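You operate a simulated robot arm through the tools that you are given. There is no shell and no other tool.

Carry out the task below with a simulated robot arm. There is one attempt and no reset: what you move stays moved.

JOB
Mute the FAN OFF alarm, fix it, clear it, run the self test.
Fine: shut the air filter drawer, then switch the fan on; wait till the test ends.

It is judged by the outcome, as a careful person would: the job done as asked, and still so three seconds after it is handed in. It fails if anything else is knocked over, pushed out of place, dropped, spilled or broken.

ROBOT AND FRAMES
A 6-joint arm with a two-finger gripper, fixed in place. Base frame: the origin is at the foot of the arm, x ahead of it, y to its left, z up. Lengths are in m, angles in rad, forces in N, time in s.
Its first joint turns from -2.897 to 2.897 rad. Payload 2.45 kg.
Tool frame: the origin (TCP) lies between the finger pads and is the grasp point; the fingertips stand 0.02 m ahead of it; z points along the fingers, y is the line along which they close. Largest opening 0.14 m; the body of the gripper starts 0.168 m behind the TCP.
Orientation is that of the tool frame in the base frame, as [roll, pitch, yaw] about the fixed x, y, z axes, in that order (R = Rz(yaw) Ry(pitch) Rx(roll)). With the fingers straight down and closing along the base's y, the tool's x points along the base's -x, its y along +y and its z along -z.

CONTROLS
- The arm moves only by the tool servo_tool. Its argument "moves" is one flat list of numbers, 7 for each row, row after row: the shift along the tool's x, y, z in units of 500 mm (1.0 is 500 mm), then the turn, a rotation vector about the tool's x, y, z in units of 90 degrees (1.0 is 90 degrees), then the gripper command, from -1 (fully open) to 1 (shut), values between in proportion. In form: [tx, ty, tz, rx, ry, rz, jaw, tx, ty, tz, rx, ry, rz, jaw, ...]. A call has 1 to 20 rows; each row is the pose to reach, as a shift and turn from the pose commanded when the call began, along the tool's axes at that moment. A call with a number of a shift or a turn outside -1 to 1 is refused whole. Rows are played at 5 a second. More than 0.05 m and 0.15 rad between two rows, or a gripper value outside its range, and nothing of the call is played. A pose out of reach is approached as far as the arm can. The call stops where the force on the tool passes 40 N (or 10 N more than at its start, if that is more) or the arm is blocked; 0.2 s more then pass. The fingers move at their own pace (about 0.045 m/s each) and stop on an object; they squeeze with about 25 N. The grip force told is the motor's: it shows also when the fingers shut on nothing. Time passes only in rows, and 0.2 s behind the last, so rows that repeat a pose let the fingers close. It gives the time, the measured TCP pose, the force on the tool (base axes), the opening and the grip force at its end, in the units of the frame above (readings bear some noise), with the torque about the TCP (base axes, N m) and any sound that the robot's microphone picked up.
- Cameras (640 x 400 px; columns grow to the right, rows downward): "scene" is fixed at [0.0514, -0.5, 2.0306]; the picture's right is [0.75, -0.66, 0.00], its down [-0.45, -0.51, -0.74] and it looks along [0.49, 0.55, -0.68] (base axes); focal length 321 px, centre (320, 200). "wrist" rides on the gripper at [0.078, 0.011, -0.209] in the tool frame; the picture's right is [-0.14, 0.99, 0.00], its down [-0.92, -0.13, -0.37] and it looks along [-0.37, -0.05, 0.93] (tool axes); focal length 280 px, centre (320, 200).
- get_image(camera): a new picture of that camera. The clock stands still meanwhile.
- probe_pixels(camera, pixels): there is no depth. For up to 12 entries [column, row, z] of the newest picture of that camera ("zoom" is the newest enlarged one), the place [x, y] in the base frame at which the ray of that pixel passes the height z, good to about 0.002 m. The clock stands still meanwhile.
- inspect(camera, box): a new picture of the part [left, top, right, bottom] of that camera's present view, enlarged. The clock stands still meanwhile.
- close_job(): hands the job in; it is judged then, once.

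Open the gripper and draw the arm clear of the work before you hand the job in, unless the task says otherwise.

The tools are called after "Call:" by a JSON object that holds its "name" and its "arguments". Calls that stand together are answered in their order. servo_tool: Moves the arm, as the interface text tells. Its arguments: {"type":"object","properties":{"moves":{"type":"array"}},"required":["moves"]} The other tools are called the same way: get_image (camera) takes a picture; probe_pixels (camera, pixels) gives the place at which the rays of pixels pass given heights; inspect (camera, box) takes an enlarged picture of a part of a camera's view; close_job () hands the job in.

At the start:

```text
t: 0.0
tool_pos: [0.5156, 0.2341, 1.5429]
tool_rot: [-3.14, 0.001, 3.141]
ft_force: [-0.2, 0.1, -0.4]
wrist_torque: [0.0, -0.04, 0.03]
grip_width: 0.14
grasp_force: 0.1
```

scene: 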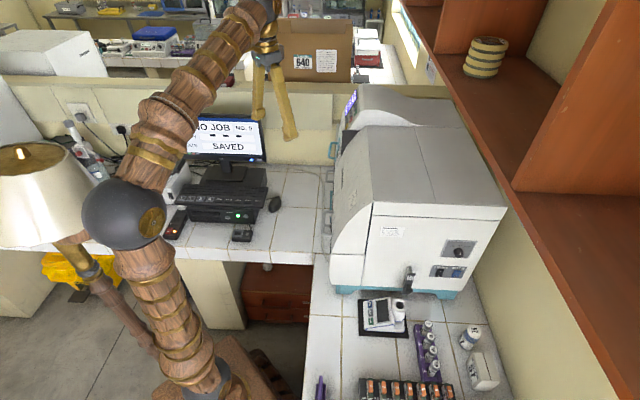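
wrist: 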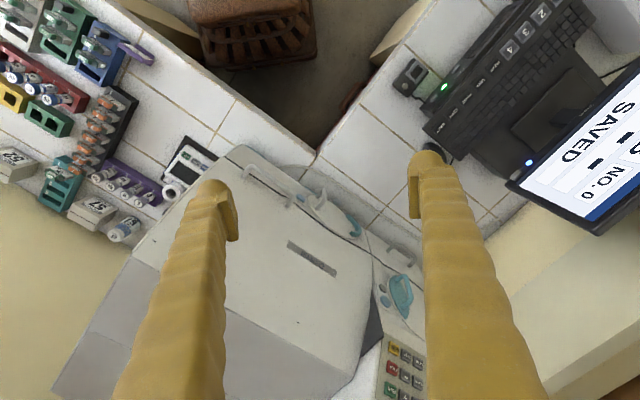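

I start by looking closer: the big analyser stands at scene (420,210), with a knob and switches at (455,260), and the wrist view shows a keypad near (400,370). I enlarge these.

Call:
{"name": "inspect", "arguments": {"camera": "scene", "box": [310, 180, 520, 310]}}

Call:
{"name": "inspect", "arguments": {"camera": "scene", "box": [310, 70, 470, 170]}}

Call:
{"name": "inspect", "arguments": {"camera": "wrist", "box": [220, 140, 440, 400]}}

Call:
{"name": "inspect", "arguments": {"camera": "scene", "box": [150, 100, 310, 250]}}

```text
3.05 times, centred on (415, 245) of scene
```

zoom: 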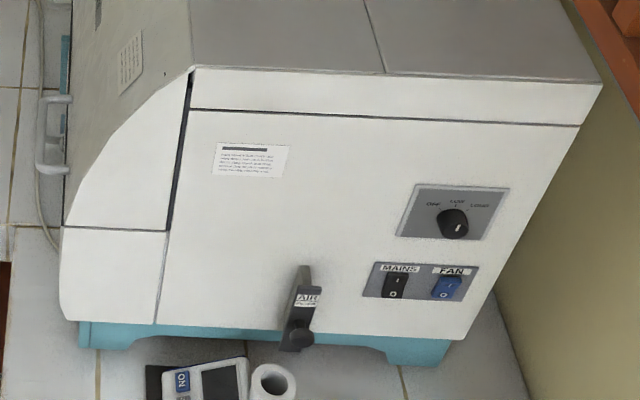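

```text
4.00 times, centred on (390, 120) of scene
```

zoom: 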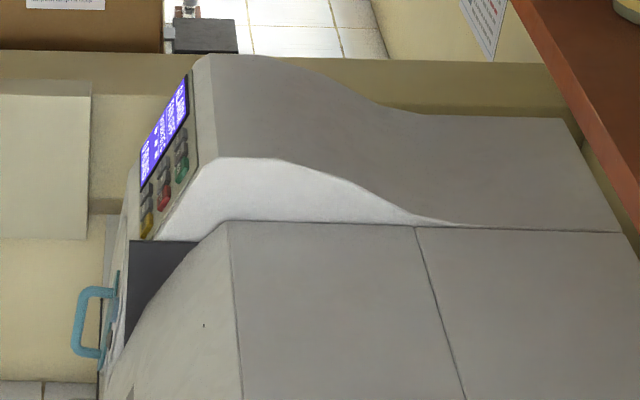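

```text
1.54 times, centred on (330, 270) of wrist
```

zoom: 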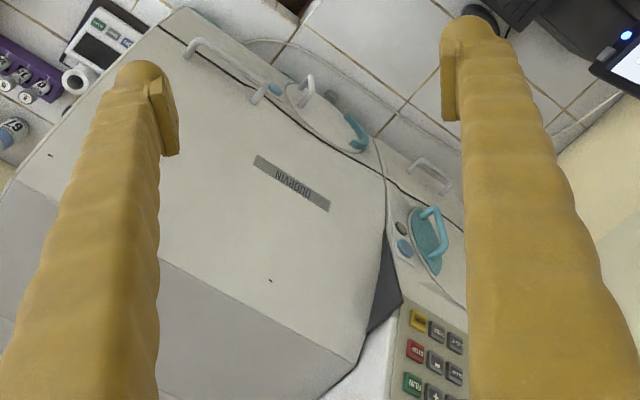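

```text
2.67 times, centred on (230, 175) of scene
```

zoom: 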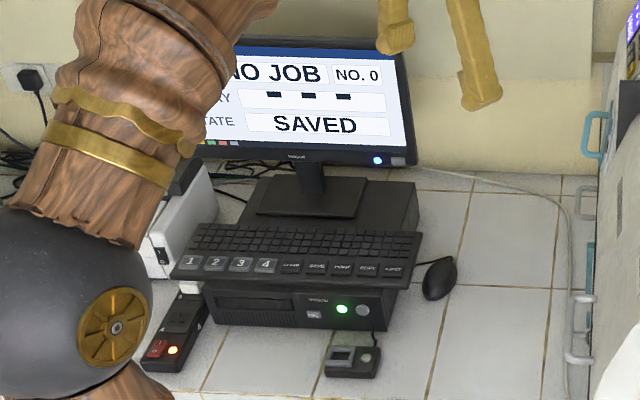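

The keypad triangulates to about (0.93, 0.32, 1.41), the bench to z≈0.82. I tilt the tool up by 45° so the wrist camera faces the display.

Call:
{"name": "servo_tool", "arguments": {"moves": [0, 0.02, 0, 0, -0.083, 0, -1, 0, 0.05, 0, 0, -0.167, 0, -1, 0, 0.08, 0, 0, -0.25, 0, -1, 0, 0.1, 0, 0, -0.333, 0, -1, 0, 0.12, 0, 0, -0.417, 0, -1, 0, 0.14, 0, 0, -0.5, 0, -1]}}

Call:
{"name": "get_image", "arguments": {"camera": "wrist"}}

Call:
{"name": "get_image", "arguments": {"camera": "scene"}}

```text
t: 1.4
tool_pos: [0.5151, 0.3037, 1.5411]
tool_rot: [3.141, 0.787, -3.137]
ft_force: [0.3, 1.1, 0.9]
wrist_torque: [-0.01, 0.01, 0.01]
grip_width: 0.1401
grasp_force: 0.0
```

```text
taken
```

wrist: 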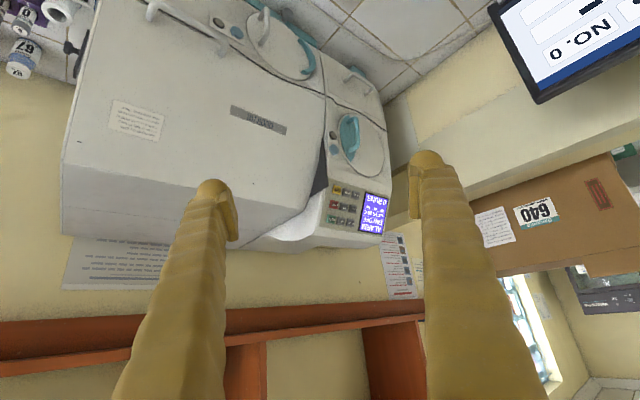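

```text
taken
```

scene: 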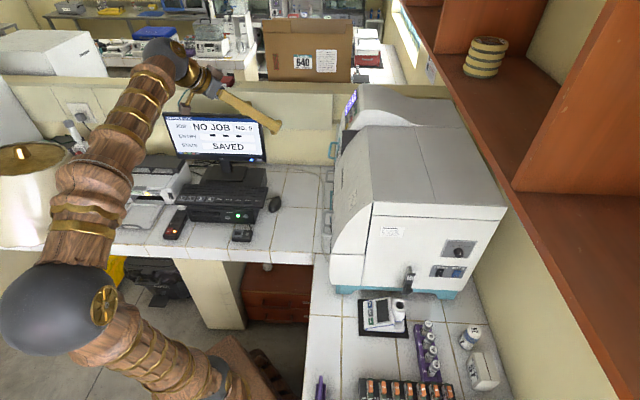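

The display is at wrist (372,212), keys at (343,205), and a notice hangs on the wall at (400,265). I enlarge these.

Call:
{"name": "inspect", "arguments": {"camera": "wrist", "box": [310, 170, 410, 240]}}

Call:
{"name": "inspect", "arguments": {"camera": "wrist", "box": [360, 220, 440, 310]}}

Call:
{"name": "inspect", "arguments": {"camera": "wrist", "box": [60, 220, 200, 300]}}

Call:
{"name": "inspect", "arguments": {"camera": "wrist", "box": [90, 80, 190, 150]}}

```text
5.71 times, centred on (360, 205) of wrist
```

zoom: 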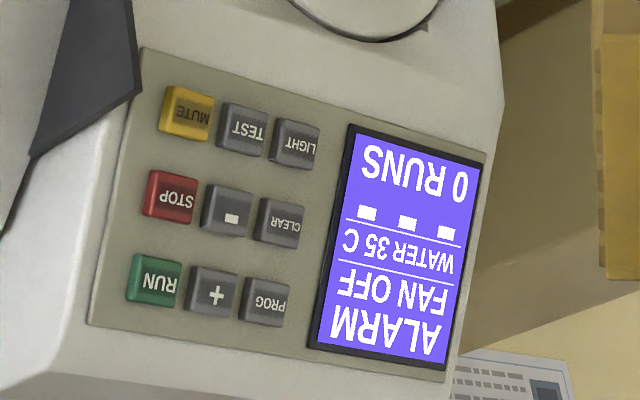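

```text
4.44 times, centred on (400, 265) of wrist
```

zoom: 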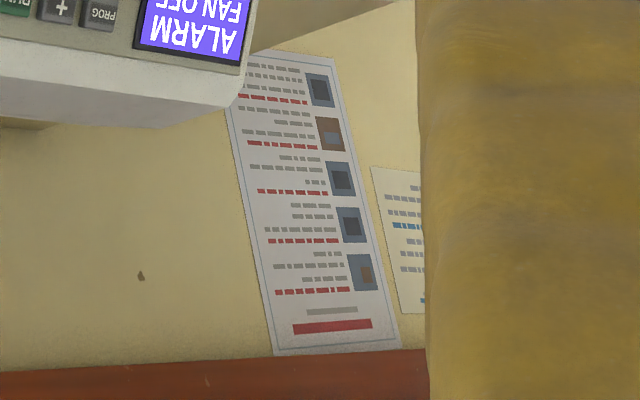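

```text
4.57 times, centred on (130, 260) of wrist
```

zoom: 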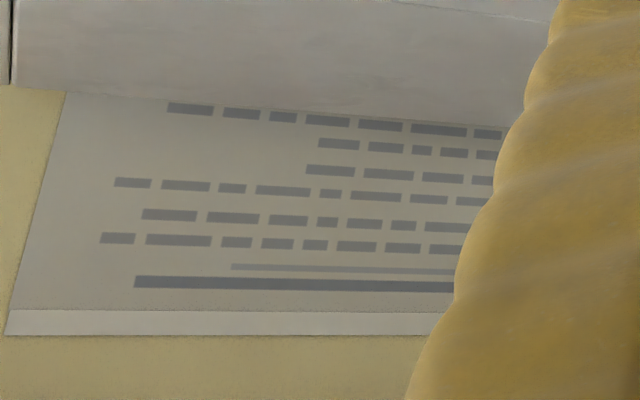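

```text
5.71 times, centred on (140, 115) of wrist
```

zoom: 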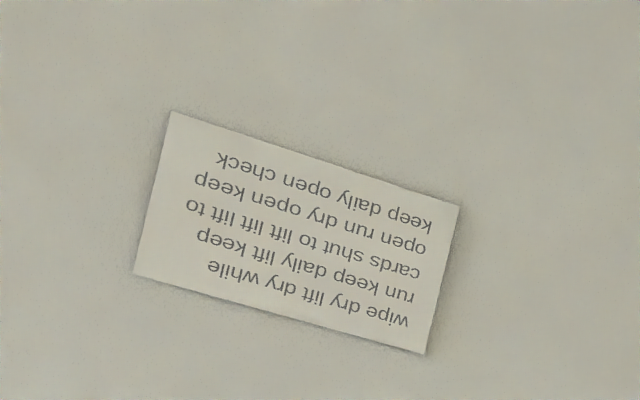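

The screen reads "ALARM FAN OFF / WATER 35 C / 0 RUNS". Keys (flipped picture): MUTE at wrist (336.7,189.6), TEST (346.5,192.9), CLEAR (353.3,208.9). I shift sideways for a second view to triangulate them.

Call:
{"name": "probe_pixels", "arguments": {"camera": "wrist", "pixels": [[336.7, 189.6, 1.4], [336.7, 189.6, 1.2], [346.5, 192.9, 1.4], [346.5, 192.9, 1.2], [353.3, 208.9, 1.4], [353.3, 208.9, 1.2], [331.1, 219.2, 1.4], [331.1, 219.2, 1.2], [350.2, 223.0, 1.4], [350.2, 223.0, 1.2]]}}

Call:
{"name": "servo_tool", "arguments": {"moves": [-0.02, 0.08, 0.02, 0, 0, 0, -1, -0.04, 0.16, 0.04, 0, 0, 0, -1, -0.06, 0.24, 0.06, 0, 0, 0, -1, -0.07, 0.3, 0.07, 0, 0, 0, -1, -0.07, 0.3, 0.07, 0, 0, 0, -1]}}

Call:
{"name": "get_image", "arguments": {"camera": "wrist"}}

```text
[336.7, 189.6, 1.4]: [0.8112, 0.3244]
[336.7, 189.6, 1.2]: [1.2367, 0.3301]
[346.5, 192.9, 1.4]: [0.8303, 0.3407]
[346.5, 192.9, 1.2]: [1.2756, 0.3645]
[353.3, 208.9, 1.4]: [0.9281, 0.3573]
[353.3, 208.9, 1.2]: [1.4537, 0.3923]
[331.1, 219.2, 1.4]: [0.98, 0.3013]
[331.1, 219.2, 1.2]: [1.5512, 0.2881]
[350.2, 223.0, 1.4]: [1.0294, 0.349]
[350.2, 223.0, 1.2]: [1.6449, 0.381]
```

```text
t: 2.6
tool_pos: [0.5647, 0.4522, 1.5446]
tool_rot: [-3.142, 0.784, 3.141]
ft_force: [-0.1, -0.1, -0.2]
wrist_torque: [0.02, -0.02, 0.0]
grip_width: 0.1401
grasp_force: 0.1
```

```text
taken
```

wrist: 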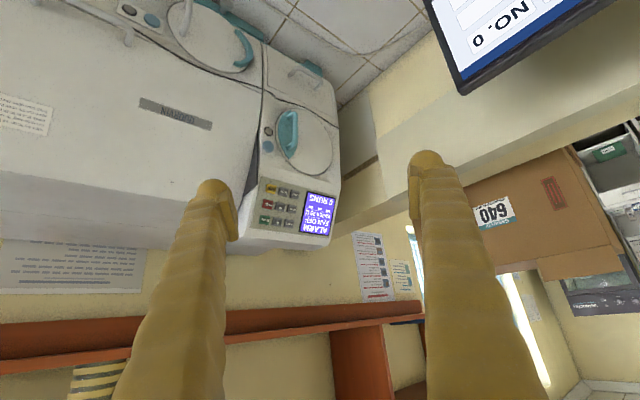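

The panel is now at wrist (295,208) with the keys at (280,205). I enlarge it to read matching key positions.

Call:
{"name": "inspect", "arguments": {"camera": "wrist", "box": [245, 170, 345, 240]}}

```text
5.71 times, centred on (295, 205) of wrist
```

zoom: 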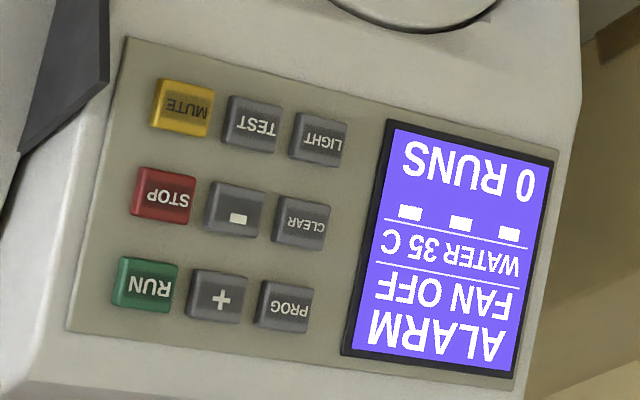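

I probe the key centres in this enlarged view at two heights for triangulation.

Call:
{"name": "probe_pixels", "arguments": {"camera": "zoom", "pixels": [[180, 108, 1.4], [180, 108, 1.2], [252, 125, 1.4], [252, 125, 1.2], [300, 222, 1.4], [300, 222, 1.2], [148, 284, 1.4], [148, 284, 1.2], [282, 306, 1.4], [282, 306, 1.2]]}}

```text
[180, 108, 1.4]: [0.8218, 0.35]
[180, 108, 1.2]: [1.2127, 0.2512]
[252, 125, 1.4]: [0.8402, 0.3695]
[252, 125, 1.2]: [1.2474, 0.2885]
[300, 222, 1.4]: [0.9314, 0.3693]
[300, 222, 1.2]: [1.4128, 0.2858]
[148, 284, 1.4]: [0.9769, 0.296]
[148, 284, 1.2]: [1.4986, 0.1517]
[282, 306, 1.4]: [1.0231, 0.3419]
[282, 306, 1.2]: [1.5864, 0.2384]
```

Triangulation gives MUTE ≈ (0.917, 0.326, 1.351), TEST ≈ (0.952,0.347,1.345), CLEAR ≈ (0.98,0.361,1.38), with the panel facing about (-0.62,0.46,0.63). I move square on to the panel, about 0.15 m off MUTE, for a calibrating close view.

Call:
{"name": "servo_tool", "arguments": {"moves": [-0.0324, -0.0163, 0.0722, 0.0434, -0.0088, 0.0393, -1, -0.0647, -0.0327, 0.1444, 0.0868, -0.0175, 0.0786, -1, -0.0971, -0.049, 0.2166, 0.1302, -0.0263, 0.1179, -1, -0.1295, -0.0654, 0.2888, 0.1735, -0.035, 0.1572, -1, -0.1619, -0.0817, 0.361, 0.2169, -0.0438, 0.1965, -1, -0.1942, -0.0981, 0.4332, 0.2603, -0.0525, 0.2358, -1, -0.2266, -0.1144, 0.5054, 0.3037, -0.0613, 0.2751, -1, -0.2266, -0.1144, 0.5054, 0.3037, -0.0613, 0.2751, -1]}}

Call:
{"name": "get_image", "arguments": {"camera": "wrist"}}

Call:
{"name": "get_image", "arguments": {"camera": "scene"}}

```text
t: 4.4
tool_pos: [0.8214, 0.3976, 1.4449]
tool_rot: [-3.142, 0.886, 2.498]
ft_force: [-0.8, -0.2, -0.6]
wrist_torque: [0.01, 0.0, 0.04]
grip_width: 0.1398
grasp_force: 0.0
```

```text
taken
```

wrist: 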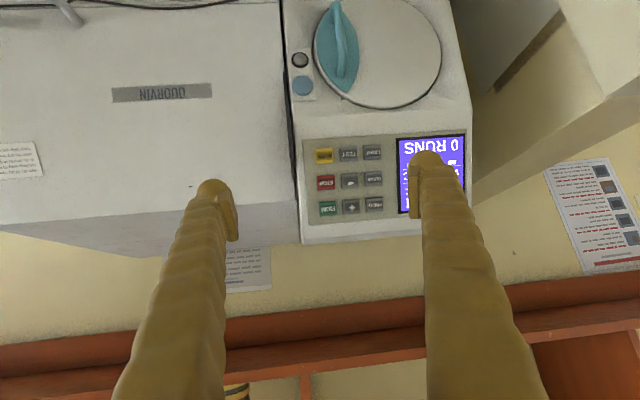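

```text
taken
```

scene: 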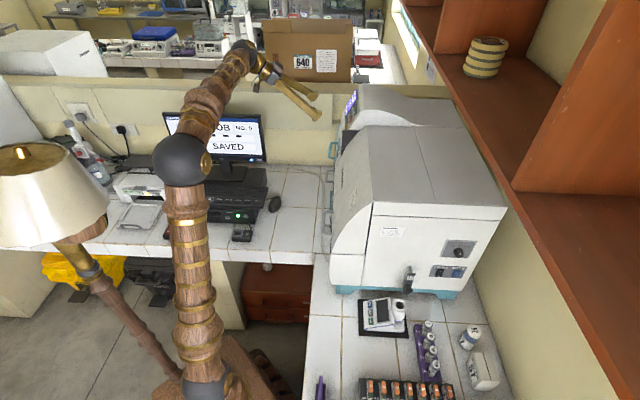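

The panel is square in view: MUTE at (324,155), CLEAR (374,178), TEST (348,154). I enlarge to get exact key centres.

Call:
{"name": "inspect", "arguments": {"camera": "wrist", "box": [290, 120, 410, 230]}}

```text
3.64 times, centred on (350, 175) of wrist
```

zoom: 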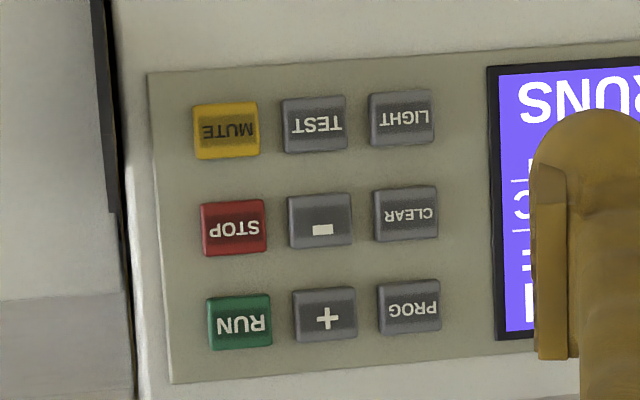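

I probe these key centres at two heights to triangulate against the earlier views.

Call:
{"name": "probe_pixels", "arguments": {"camera": "zoom", "pixels": [[226, 131, 1.4], [226, 131, 1.3], [315, 124, 1.4], [315, 124, 1.3], [406, 213, 1.4], [406, 213, 1.3], [240, 321, 1.4], [240, 321, 1.3], [410, 306, 1.4], [410, 306, 1.3], [401, 118, 1.4], [401, 118, 1.3]]}}

```text
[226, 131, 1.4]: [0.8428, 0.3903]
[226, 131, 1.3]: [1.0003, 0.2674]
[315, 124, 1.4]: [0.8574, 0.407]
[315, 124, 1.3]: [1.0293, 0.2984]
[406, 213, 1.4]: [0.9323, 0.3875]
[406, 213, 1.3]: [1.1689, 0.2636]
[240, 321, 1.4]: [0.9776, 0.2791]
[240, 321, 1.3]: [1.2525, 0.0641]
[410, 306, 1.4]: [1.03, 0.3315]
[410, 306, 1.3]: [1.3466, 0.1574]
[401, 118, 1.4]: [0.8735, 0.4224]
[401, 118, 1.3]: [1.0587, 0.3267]
```

From three views: rows run along (0.707,0.707,0), panel normal ≈ (-0.625,0.625,0.467), MUTE ≈ (0.925,0.326,1.347). I shut the fingers, align to this normal and hover the tips 4 cm off MUTE.

Call:
{"name": "servo_tool", "arguments": {"moves": [0, 0, 0, 0, 0, 0, 1, 0, 0, 0, 0, 0, 0, 1, 0, 0, 0, 0, 0, 0, 1, 0, 0, 0, 0, 0, 0, 1, 0, 0, 0, 0, 0, 0, 1, 0, 0, 0, 0, 0, 0, 1, 0, 0, 0, 0, 0, 0, 1, 0, 0, 0, 0, 0, 0, 1, 0.0044, 0.0063, 0.05, 0.0189, -0.0317, 0.0125, 1, 0.0088, 0.0125, 0.1, 0.0377, -0.0635, 0.025, 1, 0.0132, 0.0188, 0.15, 0.0566, -0.0952, 0.0374, 1, 0.0176, 0.025, 0.2014, 0.0754, -0.1269, 0.0499, 1, 0.0176, 0.025, 0.2014, 0.0754, -0.1269, 0.0499, 1]}}

Call:
{"name": "get_image", "arguments": {"camera": "wrist"}}

Call:
{"name": "inspect", "arguments": {"camera": "scene", "box": [290, 60, 410, 160]}}

```text
t: 7.2
tool_pos: [0.8896, 0.3615, 1.3743]
tool_rot: [3.141, 1.085, 2.356]
ft_force: [-0.5, 0.5, 0.6]
wrist_torque: [-0.01, -0.02, -0.02]
grip_width: 0.0
grasp_force: 24.9
```

```text
taken
```

wrist: 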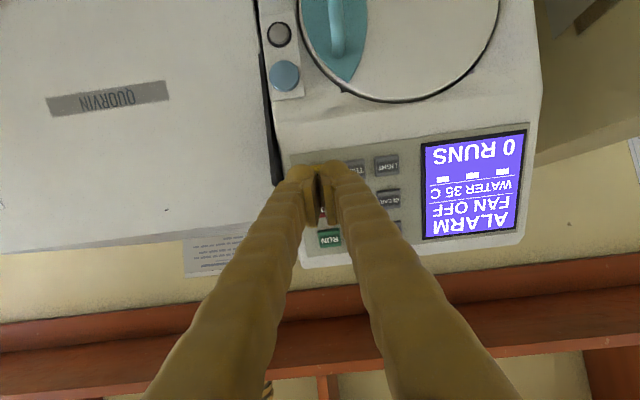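

```text
4.00 times, centred on (350, 110) of scene
```

zoom: 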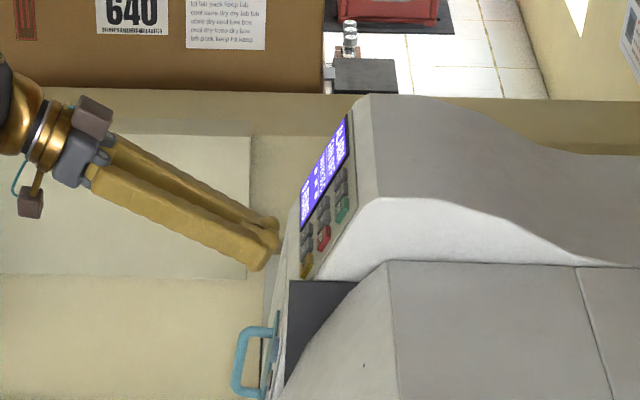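

The tool axis projects to (320,174) while MUTE should sit at about (321,171), so it is aligned. I advance slowly 4 cm and read the force.

Call:
{"name": "servo_tool", "arguments": {"moves": [0, 0, 0.03, 0, 0, 0, 1, 0, 0, 0.06, 0, 0, 0, 1, 0, 0, 0.07, 0, 0, 0, 1, 0, 0, 0.075, 0, 0, 0, 1, 0, 0, 0.08, 0, 0, 0, 1]}}

Call:
{"name": "get_image", "arguments": {"camera": "wrist"}}

```text
t: 8.4
tool_pos: [0.913, 0.3373, 1.354]
tool_rot: [3.141, 1.086, 2.357]
ft_force: [0.2, -0.3, 0.7]
wrist_torque: [-0.04, -0.04, -0.02]
grip_width: 0.0063
grasp_force: 29.0
```

```text
taken
```

wrist: 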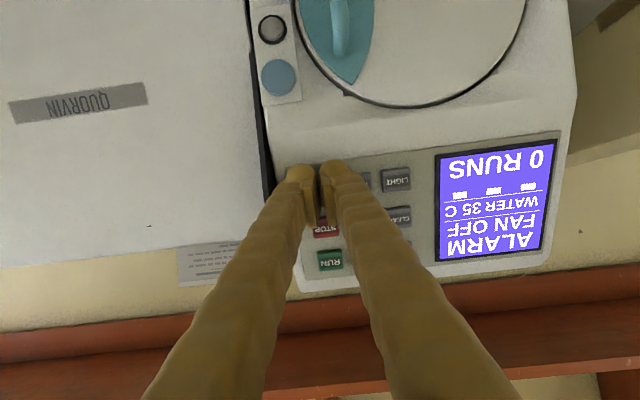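

No push force, but the opening reads 6 mm, so I check what the tips are touching.

Call:
{"name": "inspect", "arguments": {"camera": "wrist", "box": [260, 140, 420, 240]}}

Call:
{"name": "inspect", "arguments": {"camera": "scene", "box": [310, 80, 390, 150]}}

```text
4.00 times, centred on (340, 190) of wrist
```

zoom: 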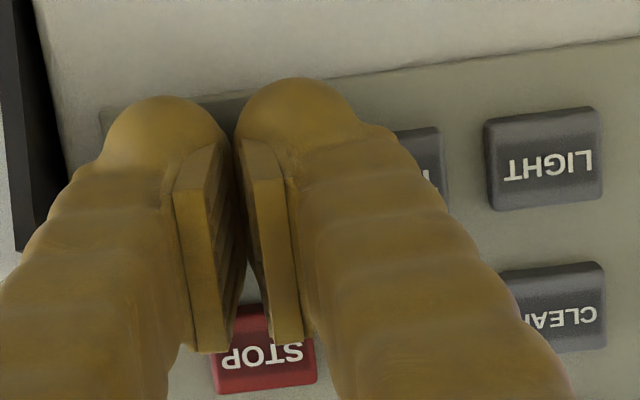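

```text
5.71 times, centred on (350, 115) of scene
```

zoom: 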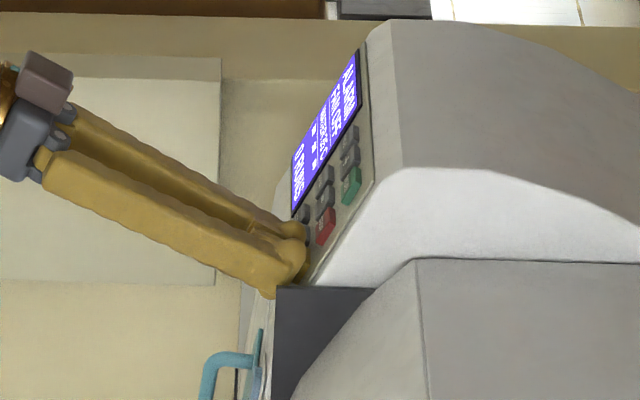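

The tips sit on the yellow key and are slightly splayed, still clear of TEST and STOP. I press 2–6 mm further in small steps.

Call:
{"name": "servo_tool", "arguments": {"moves": [0, 0, 0.004, 0, 0, 0, 1, 0, 0, 0.008, 0, 0, 0, 1]}}

Call:
{"name": "get_image", "arguments": {"camera": "wrist"}}

```text
t: 9.0
tool_pos: [0.9163, 0.3382, 1.3524]
tool_rot: [3.141, 1.084, 2.36]
ft_force: [-12.6, 13.0, 1.3]
wrist_torque: [-0.04, 0.0, -0.02]
grip_width: 0.0058
grasp_force: 28.9
heard: click
```

```text
taken
```

wrist: 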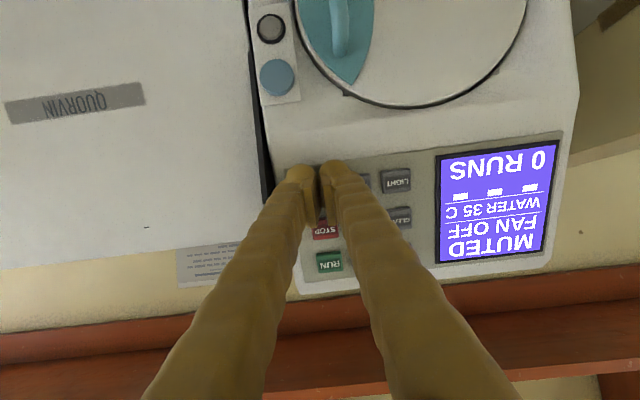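

A click was heard and the screen now reads "MUTED FAN OFF". I back off along the tool axis by 15 cm.

Call:
{"name": "servo_tool", "arguments": {"moves": [0, 0, -0.08, 0, 0, 0, 1, 0, 0, -0.16, 0, 0, 0, 1, 0, 0, -0.24, 0, 0, 0, 1, 0, 0, -0.32, 0, 0, 0, 1]}}

Call:
{"name": "inspect", "arguments": {"camera": "scene", "box": [380, 225, 480, 305]}}

Call:
{"name": "get_image", "arguments": {"camera": "scene"}}

```text
t: 10.0
tool_pos: [0.8165, 0.4389, 1.425]
tool_rot: [3.141, 1.085, 2.359]
ft_force: [1.0, 0.5, -0.2]
wrist_torque: [-0.01, 0.02, -0.02]
grip_width: 0.0
grasp_force: 29.4
```

```text
5.00 times, centred on (430, 265) of scene
```

zoom: 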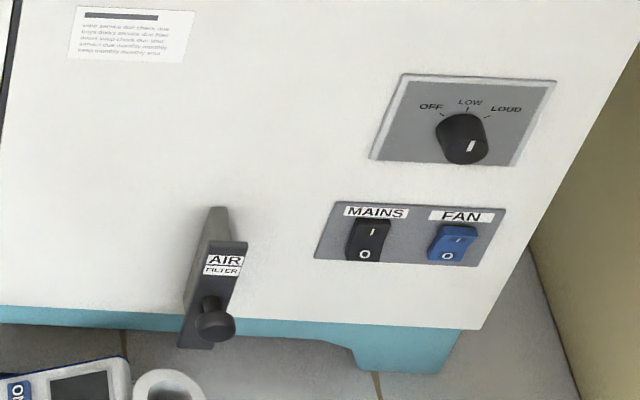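

```text
taken
```

scene: 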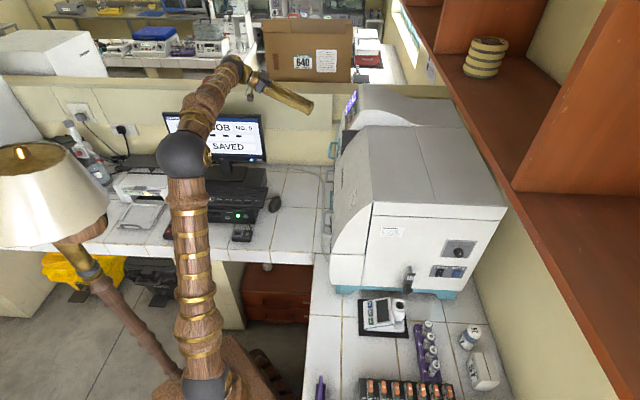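

MUTED state is confirmed and the fingers are clear. The end face carries the drawer (409,283), MAINS (448,272) and FAN (459,270; "I" on top). I back off and swing along the front of the machine toward its right end.

Call:
{"name": "servo_tool", "arguments": {"moves": [0, 0, -0.1, 0, 0, 0, 1, 0, 0, -0.2, 0, 0, 0, 1, -0.0062, -0.0801, -0.2067, -0.0491, 0, -0.0259, 1, -0.0124, -0.1602, -0.2133, -0.0982, 0, -0.0519, 1, -0.0185, -0.2404, -0.22, -0.1473, 0, -0.0778, 1, -0.0247, -0.3205, -0.2267, -0.1964, 0, -0.1038, 1, -0.0309, -0.4007, -0.2333, -0.2456, 0, -0.1297, 1, -0.0371, -0.4808, -0.24, -0.2947, 0, -0.1557, 1, -0.0432, -0.5609, -0.2467, -0.3438, 0, -0.1816, 1, -0.0494, -0.6411, -0.2533, -0.3929, 0, -0.2076, 1, -0.0556, -0.7212, -0.26, -0.442, 0, -0.2335, 1]}}

Call:
{"name": "get_image", "arguments": {"camera": "wrist"}}

Call:
{"name": "get_image", "arguments": {"camera": "scene"}}

```text
t: 12.4
tool_pos: [0.49, 0.2505, 1.5128]
tool_rot: [-3.14, 1.084, -3.138]
ft_force: [0.8, 0.4, -1.0]
wrist_torque: [0.0, -0.04, -0.06]
grip_width: 0.0002
grasp_force: 29.5
```

```text
taken
```

wrist: 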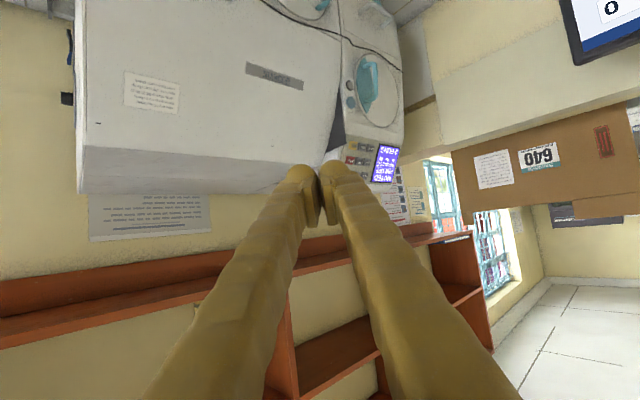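

```text
taken
```

scene: 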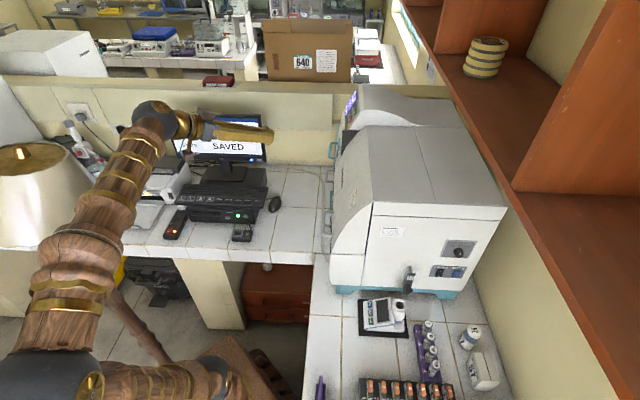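

Tool is now level along +x at (0.49,0.25,1.51). I continue toward the right end, swinging the tool to face the end plate, in two legs.

Call:
{"name": "servo_tool", "arguments": {"moves": [0.017, -0.0811, 0.0178, -0.0246, 0, -0.013, 1, 0.034, -0.1622, 0.0356, -0.0491, 0, -0.026, 1, 0.051, -0.2433, 0.0533, -0.0737, 0, -0.0389, 1, 0.068, -0.3244, 0.0711, -0.0982, 0, -0.0519, 1, 0.085, -0.4056, 0.0889, -0.1228, 0, -0.0649, 1, 0.102, -0.4867, 0.1067, -0.1473, 0, -0.0779, 1, 0.119, -0.5678, 0.1244, -0.1719, 0, -0.0908, 1, 0.136, -0.6489, 0.1422, -0.1964, 0, -0.1038, 1, 0.153, -0.73, 0.16, -0.221, 0, -0.1168, 1]}}

Call:
{"name": "servo_tool", "arguments": {"moves": [0.0318, -0.0779, -0.0102, -0.0246, 0, -0.013, 1, 0.0636, -0.1559, -0.0204, -0.0491, 0, -0.026, 1, 0.0953, -0.2338, -0.0307, -0.0737, 0, -0.0389, 1, 0.1271, -0.3117, -0.0409, -0.0982, 0, -0.0519, 1, 0.1589, -0.3897, -0.0511, -0.1228, 0, -0.0649, 1, 0.1907, -0.4676, -0.0613, -0.1473, 0, -0.0779, 1, 0.2224, -0.5455, -0.0716, -0.1719, 0, -0.0908, 1, 0.2542, -0.6235, -0.0818, -0.1964, 0, -0.1038, 1, 0.286, -0.7014, -0.092, -0.221, 0, -0.1168, 1]}}

Call:
{"name": "get_image", "arguments": {"camera": "wrist"}}

Call:
{"name": "get_image", "arguments": {"camera": "scene"}}

```text
t: 14.6
tool_pos: [0.5316, 0.0783, 1.4072]
tool_rot: [-3.138, 1.086, -2.376]
ft_force: [0.0, -0.1, 0.3]
wrist_torque: [0.0, 0.03, 0.03]
grip_width: 0.0003
grasp_force: 29.2
stopped in row 9: the arm was blocked; the commanded pose is now the measured one
```

```text
t: 15.6
tool_pos: [0.5973, -0.0436, 1.3663]
tool_rot: [3.125, 1.095, -2.215]
ft_force: [-36.2, 18.5, 33.5]
wrist_torque: [-0.06, -0.07, -0.04]
grip_width: 0.0
grasp_force: 29.3
stopped in row 4: the force on the tool passed its limit at 115 N (the readings are from after the stop); the commanded pose is now the measured one
```

```text
taken
```

wrist: 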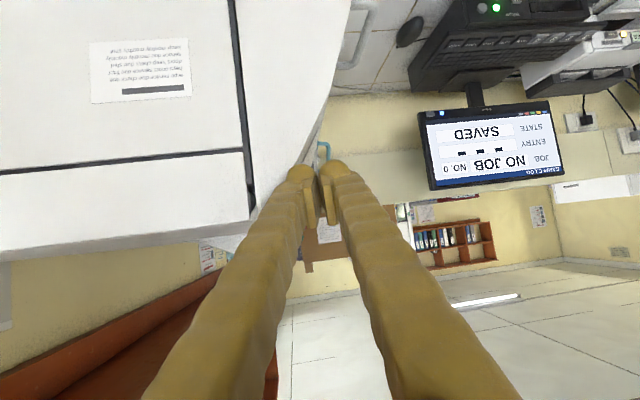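

```text
taken
```

scene: 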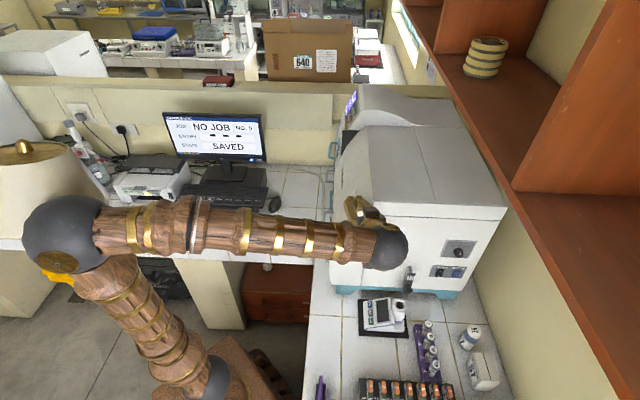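

That leg was blocked partway and the next one touched the machine's front corner; I should have checked between legs. The scene shows the machine unmoved (corner still at (372,204)). The contact force is (-36,18,33), so I back away that way first.

Call:
{"name": "servo_tool", "arguments": {"moves": [-0.023, 0.024, -0.013, 0, 0, 0, 1, -0.046, 0.048, -0.027, 0, 0, 0, 1, -0.069, 0.072, -0.04, 0, 0, 0, 1]}}

Call:
{"name": "get_image", "arguments": {"camera": "scene"}}

Call:
{"name": "get_image", "arguments": {"camera": "wrist"}}

```text
t: 16.4
tool_pos: [0.5789, -0.035, 1.3895]
tool_rot: [3.058, 1.088, -2.283]
ft_force: [-0.4, 0.7, -0.1]
wrist_torque: [-0.01, -0.01, -0.03]
grip_width: 0.0
grasp_force: 29.3
```

```text
taken
```

scene: 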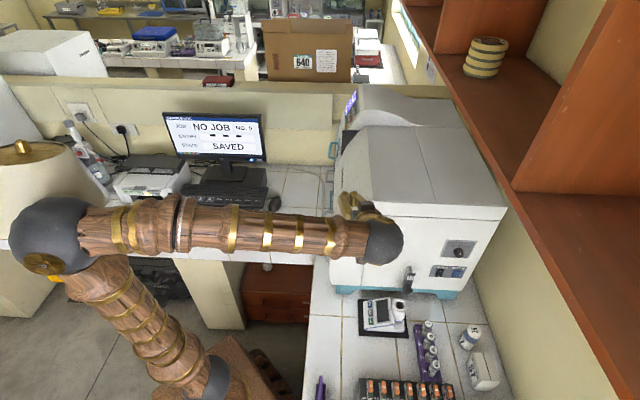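

```text
taken
```

wrist: 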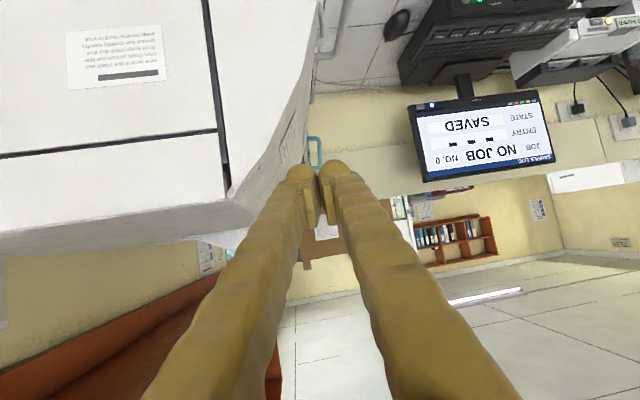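

No contact now. The lampshade at (45,180) looks different from before and my elbow is right beside it, so I zoom in there.

Call:
{"name": "inspect", "arguments": {"camera": "scene", "box": [0, 90, 200, 300]}}

```text
1.90 times, centred on (100, 195) of scene
```

zoom: 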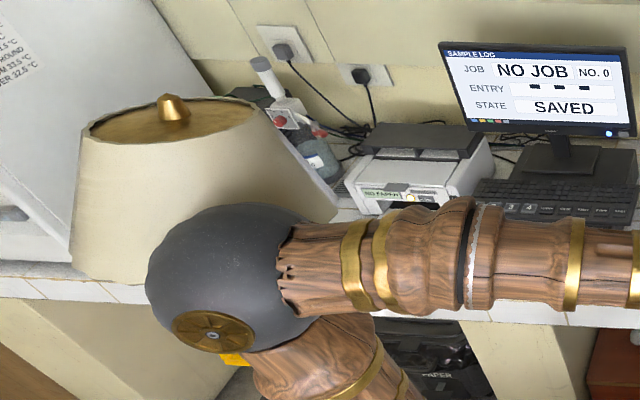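

The lamp seems just occluded by the elbow; I will recheck later. The pose readings look like the arm was lagging, so I hold still briefly to see where it settles.

Call:
{"name": "servo_tool", "arguments": {"moves": [0, 0, 0, 0, 0, 0, 1, 0, 0, 0, 0, 0, 0, 1, 0, 0, 0, 0, 0, 0, 1]}}

Call:
{"name": "get_image", "arguments": {"camera": "scene"}}

```text
t: 17.2
tool_pos: [0.5789, -0.0348, 1.3877]
tool_rot: [3.058, 1.088, -2.28]
ft_force: [0.4, -0.3, -0.3]
wrist_torque: [0.0, 0.0, -0.01]
grip_width: 0.0
grasp_force: 29.5
```

```text
taken
```

scene: 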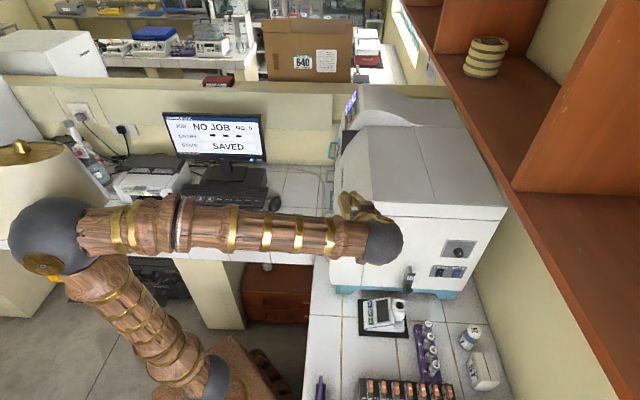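

The arm is settled and free; the odd readings were contact deflection. The wrist centre passed too close to the base axis on that leg. I retreat backward (mostly along the tool's -z), away from the machine's corner, toward (0.50,-0.235,1.43).

Call:
{"name": "servo_tool", "arguments": {"moves": [0.01, -0.01, -0.0681, 0, 0, 0, 1, 0.0395, -0.035, -0.1362, 0, 0, 0, 1, 0.0593, -0.0525, -0.2043, 0, 0, 0, 1, 0.0791, -0.07, -0.2724, 0, 0, 0, 1, 0.0988, -0.0875, -0.3405, 0, 0, 0, 1, 0.1186, -0.105, -0.4086, 0, 0, 0, 1]}}

Call:
{"name": "get_image", "arguments": {"camera": "scene"}}

Call:
{"name": "get_image", "arguments": {"camera": "wrist"}}

```text
t: 18.6
tool_pos: [0.4834, -0.2269, 1.4458]
tool_rot: [3.131, 1.091, -2.213]
ft_force: [-0.3, 0.0, -0.5]
wrist_torque: [-0.03, -0.02, -0.02]
grip_width: 0.0001
grasp_force: 29.3
```

```text
taken
```

scene: 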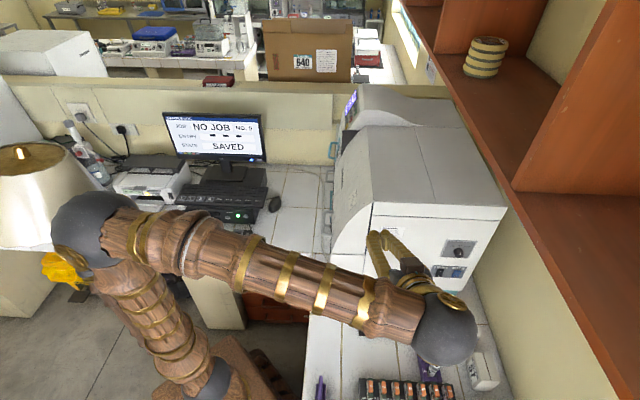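

```text
taken
```

wrist: 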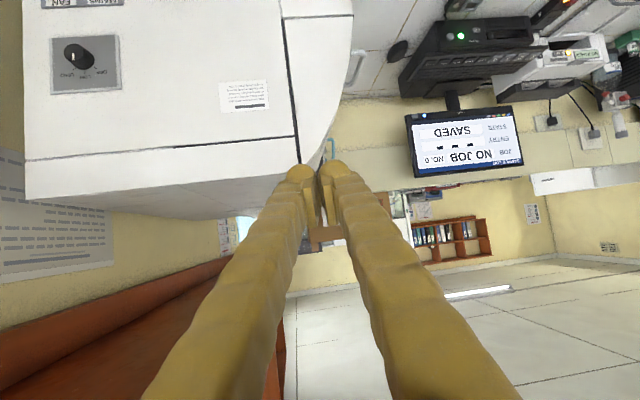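

The lamp is back to its original look (finial at (20,153)): earlier the elbow was leaning on its shade, and it has returned upright. I zoom to verify the lamp's state.

Call:
{"name": "inspect", "arguments": {"camera": "scene", "box": [0, 100, 200, 380]}}

Call:
{"name": "inspect", "arguments": {"camera": "wrist", "box": [0, 0, 300, 120]}}

```text
1.43 times, centred on (100, 240) of scene
```

zoom: 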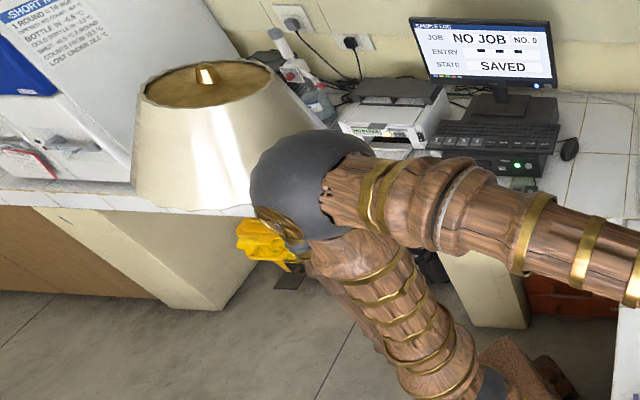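

```text
2.13 times, centred on (150, 60) of wrist
```

zoom: 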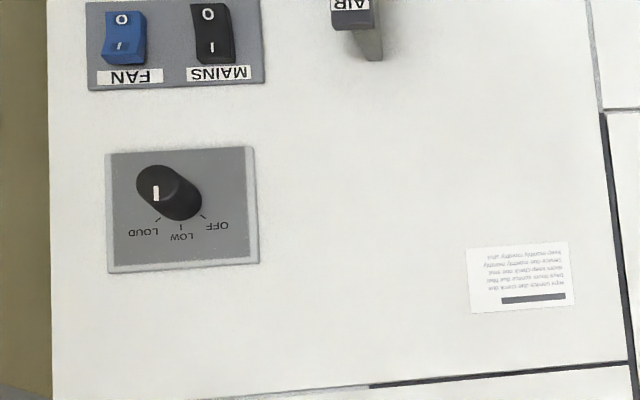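

The lamp stands upright as before. MAINS, FAN and the knob (LOUD) are visible at the wrist picture's upper left. I move to the right and lower to look squarely at the end face.

Call:
{"name": "servo_tool", "arguments": {"moves": [0.0634, -0.0563, -0.0156, 0.0101, 0, 0.0053, 1, 0.1268, -0.1125, -0.0313, 0.0202, 0, 0.0105, 1, 0.1901, -0.1688, -0.0469, 0.0303, 0, 0.0158, 1, 0.2535, -0.225, -0.0625, 0.0404, 0, 0.021, 1, 0.3169, -0.2813, -0.0781, 0.0504, 0, 0.0263, 1, 0.3803, -0.3375, -0.0938, 0.0605, 0, 0.0315, 1, 0.4436, -0.3938, -0.1094, 0.0706, 0, 0.0368, 1, 0.507, -0.45, -0.125, 0.0807, 0, 0.042, 1]}}

Call:
{"name": "get_image", "arguments": {"camera": "scene"}}

Call:
{"name": "get_image", "arguments": {"camera": "wrist"}}

```text
t: 20.4
tool_pos: [0.5612, -0.4936, 1.248]
tool_rot: [3.134, 1.091, -2.356]
ft_force: [0.2, 0.1, 0.1]
wrist_torque: [-0.02, 0.05, -0.04]
grip_width: 0.0002
grasp_force: 29.4
```

```text
taken
```

scene: 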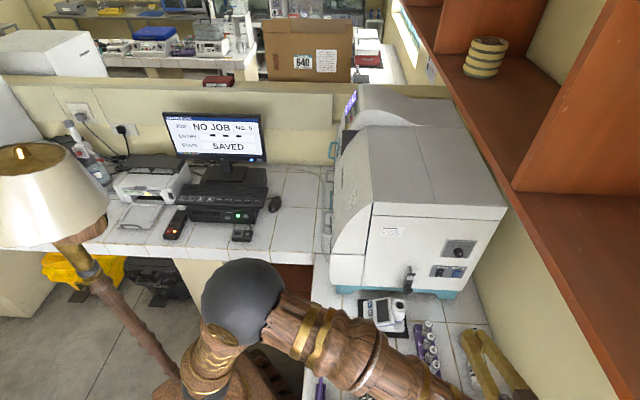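

```text
taken
```

wrist: 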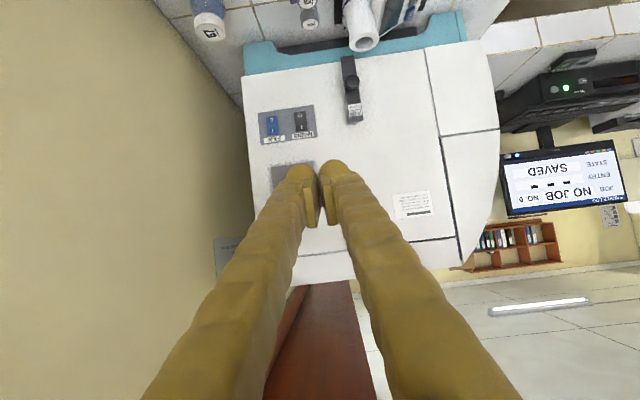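

The end face is in view: FAN at wrist (273,125), MAINS (300,120), drawer handle (350,90). The lamp looks as at the start. I enlarge to measure.

Call:
{"name": "inspect", "arguments": {"camera": "wrist", "box": [235, 35, 395, 145]}}

Call:
{"name": "inspect", "arguments": {"camera": "scene", "box": [390, 230, 480, 300]}}

```text
3.64 times, centred on (315, 90) of wrist
```

zoom: 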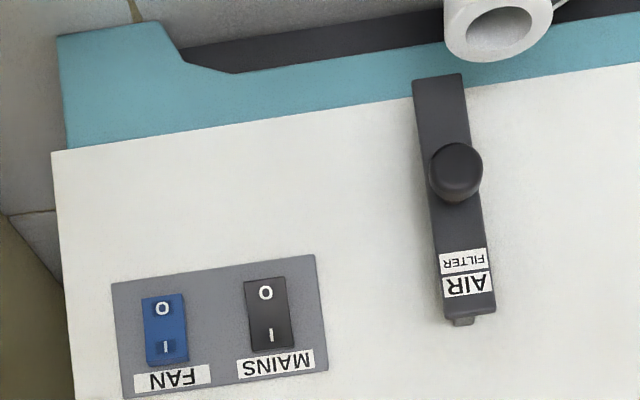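

```text
5.71 times, centred on (435, 265) of scene
```

zoom: 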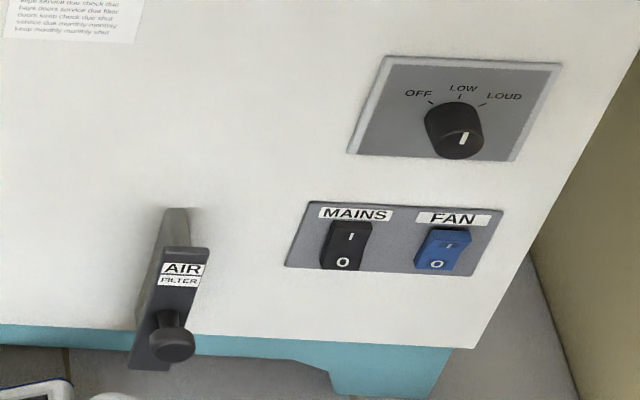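

I probe matching points (FAN "I", FAN "O", MAINS, AIR label, knob) in both cameras at two heights.

Call:
{"name": "probe_pixels", "arguments": {"camera": "wrist", "pixels": [[272.4, 130.4, 1.1], [272.4, 130.4, 0.95], [271.5, 120.0, 1.1], [271.5, 120.0, 0.95], [301.0, 125.5, 1.1], [301.0, 125.5, 0.95], [355.4, 113.4, 1.1], [355.4, 113.4, 0.95], [352.1, 82.3, 1.1], [352.1, 82.3, 0.9]]}}

Call:
{"name": "probe_pixels", "arguments": {"camera": "zoom", "pixels": [[449, 243, 1.1], [449, 243, 0.95], [437, 264, 1.1], [437, 264, 0.95], [351, 237, 1.1], [351, 237, 0.95], [182, 270, 1.1], [182, 270, 0.95], [172, 345, 1.1], [172, 345, 0.9]]}}

```text
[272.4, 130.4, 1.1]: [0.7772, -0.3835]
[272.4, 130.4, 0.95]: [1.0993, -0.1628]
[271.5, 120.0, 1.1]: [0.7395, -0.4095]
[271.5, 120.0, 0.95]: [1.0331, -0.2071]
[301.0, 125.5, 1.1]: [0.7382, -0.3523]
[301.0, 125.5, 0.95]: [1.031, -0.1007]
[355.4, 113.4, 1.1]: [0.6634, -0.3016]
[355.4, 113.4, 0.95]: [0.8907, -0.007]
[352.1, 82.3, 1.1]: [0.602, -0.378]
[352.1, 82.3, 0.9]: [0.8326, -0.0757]
```

```text
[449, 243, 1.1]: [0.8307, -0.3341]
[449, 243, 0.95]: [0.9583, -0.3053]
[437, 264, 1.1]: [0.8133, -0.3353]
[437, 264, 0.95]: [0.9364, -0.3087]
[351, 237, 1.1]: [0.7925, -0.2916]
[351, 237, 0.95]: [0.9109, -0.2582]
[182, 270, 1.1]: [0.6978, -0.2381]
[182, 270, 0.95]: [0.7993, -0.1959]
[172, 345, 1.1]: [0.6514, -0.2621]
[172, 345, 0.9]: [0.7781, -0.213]
```

FAN "I" ≈ (0.864,-0.326,1.060), knob end ≈ (0.710,-0.238,1.007), AIR plate ≈ (0.723,-0.226). A white cup stands just below the drawer, so I measure its height before approaching.

Call:
{"name": "inspect", "arguments": {"camera": "scene", "box": [350, 270, 450, 350]}}

Call:
{"name": "inspect", "arguments": {"camera": "wrist", "box": [180, 0, 440, 120]}}

```text
5.00 times, centred on (400, 310) of scene
```

zoom: 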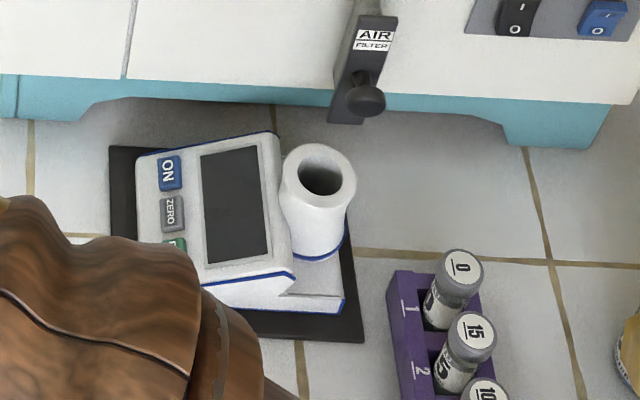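

```text
2.46 times, centred on (310, 60) of wrist
```

zoom: 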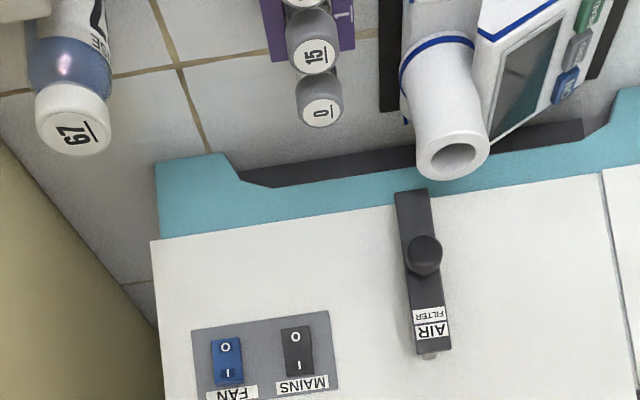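

I probe the cup's rim centre in both cameras.

Call:
{"name": "probe_pixels", "arguments": {"camera": "wrist", "pixels": [[364.0, 42.9, 1.1], [364.0, 42.9, 0.9], [352.0, 83.5, 1.1], [352.0, 83.5, 0.9]]}}

Call:
{"name": "probe_pixels", "arguments": {"camera": "scene", "pixels": [[399.8, 305.4, 1.1], [399.8, 305.4, 0.9], [400, 331, 0.85], [345, 335, 0.85]]}}

```text
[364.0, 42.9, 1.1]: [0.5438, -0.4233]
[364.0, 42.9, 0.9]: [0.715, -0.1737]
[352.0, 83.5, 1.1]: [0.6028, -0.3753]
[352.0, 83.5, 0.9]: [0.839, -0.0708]
```

```text
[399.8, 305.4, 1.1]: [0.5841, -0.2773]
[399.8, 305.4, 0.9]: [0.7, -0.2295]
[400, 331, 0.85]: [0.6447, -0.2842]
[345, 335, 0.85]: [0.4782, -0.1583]
```

Cup rim is at (0.668,-0.243), z≈0.955; pushing the knob with the fingertip's upper edge at z≈1.012 keeps the fingers ~2 cm above it. I go to a hover 3 cm in front of the knob.

Call:
{"name": "servo_tool", "arguments": {"moves": [0.0274, 0.019, 0.0791, 0, 0, 0, 1, 0.0547, 0.038, 0.1582, 0, 0, 0, 1, 0.0821, 0.0569, 0.2372, 0, 0, 0, 1, 0.1094, 0.0759, 0.3163, 0, 0, 0, 1, 0.1368, 0.0949, 0.3954, 0, 0, 0, 1, 0.1641, 0.1139, 0.4745, 0, 0, 0, 1, 0.1915, 0.1328, 0.5535, 0, 0, 0, 1, 0.2188, 0.1518, 0.6326, 0, 0, 0, 1, 0.2188, 0.1518, 0.6326, 0, 0, 0, 1]}}

Call:
{"name": "get_image", "arguments": {"camera": "wrist"}}

Call:
{"name": "get_image", "arguments": {"camera": "scene"}}

```text
t: 22.4
tool_pos: [0.6706, -0.2791, 1.009]
tool_rot: [3.132, 1.091, -2.359]
ft_force: [-0.5, 0.3, 0.3]
wrist_torque: [0.01, 0.0, -0.03]
grip_width: 0.0001
grasp_force: 29.2
```

```text
taken
```

wrist: 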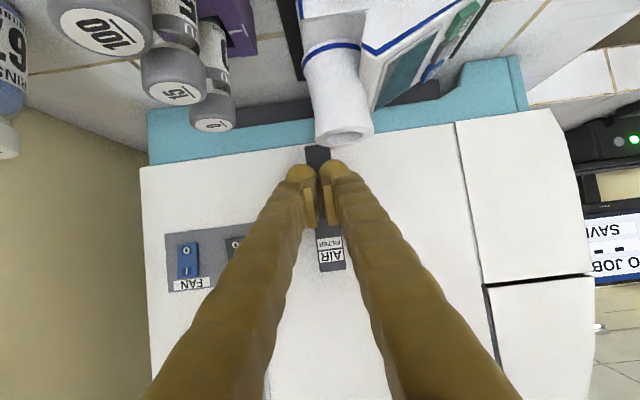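

```text
taken
```

scene: 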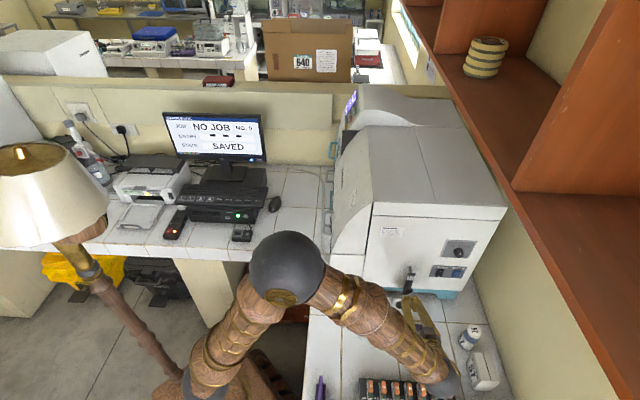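

The fingers are in front of the drawer; the knob is hidden behind them, and I zoom to check alignment and the gap to the cup.

Call:
{"name": "inspect", "arguments": {"camera": "scene", "box": [370, 250, 470, 330]}}

Call:
{"name": "inspect", "arguments": {"camera": "wrist", "box": [270, 110, 390, 280]}}

```text
5.00 times, centred on (420, 290) of scene
```

zoom: 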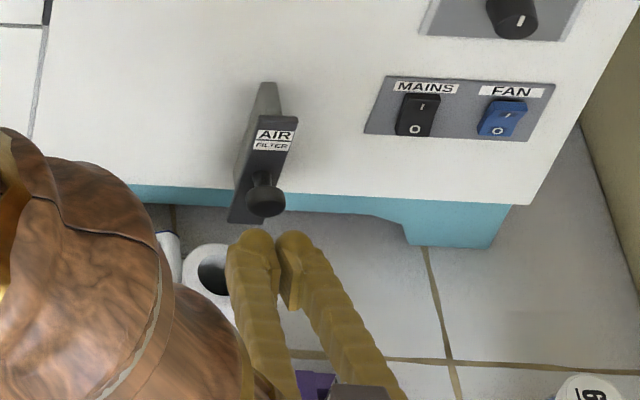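

```text
2.35 times, centred on (330, 195) of wrist
```

zoom: 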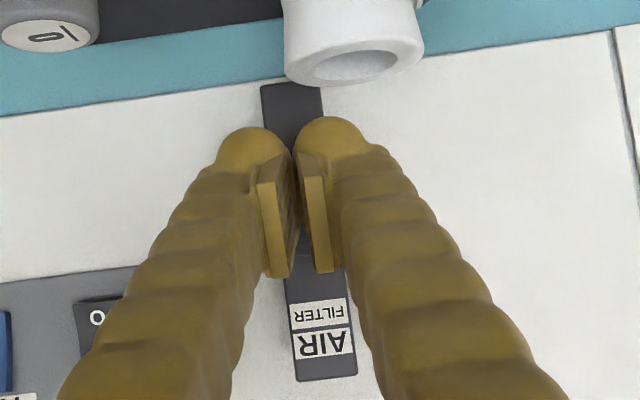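

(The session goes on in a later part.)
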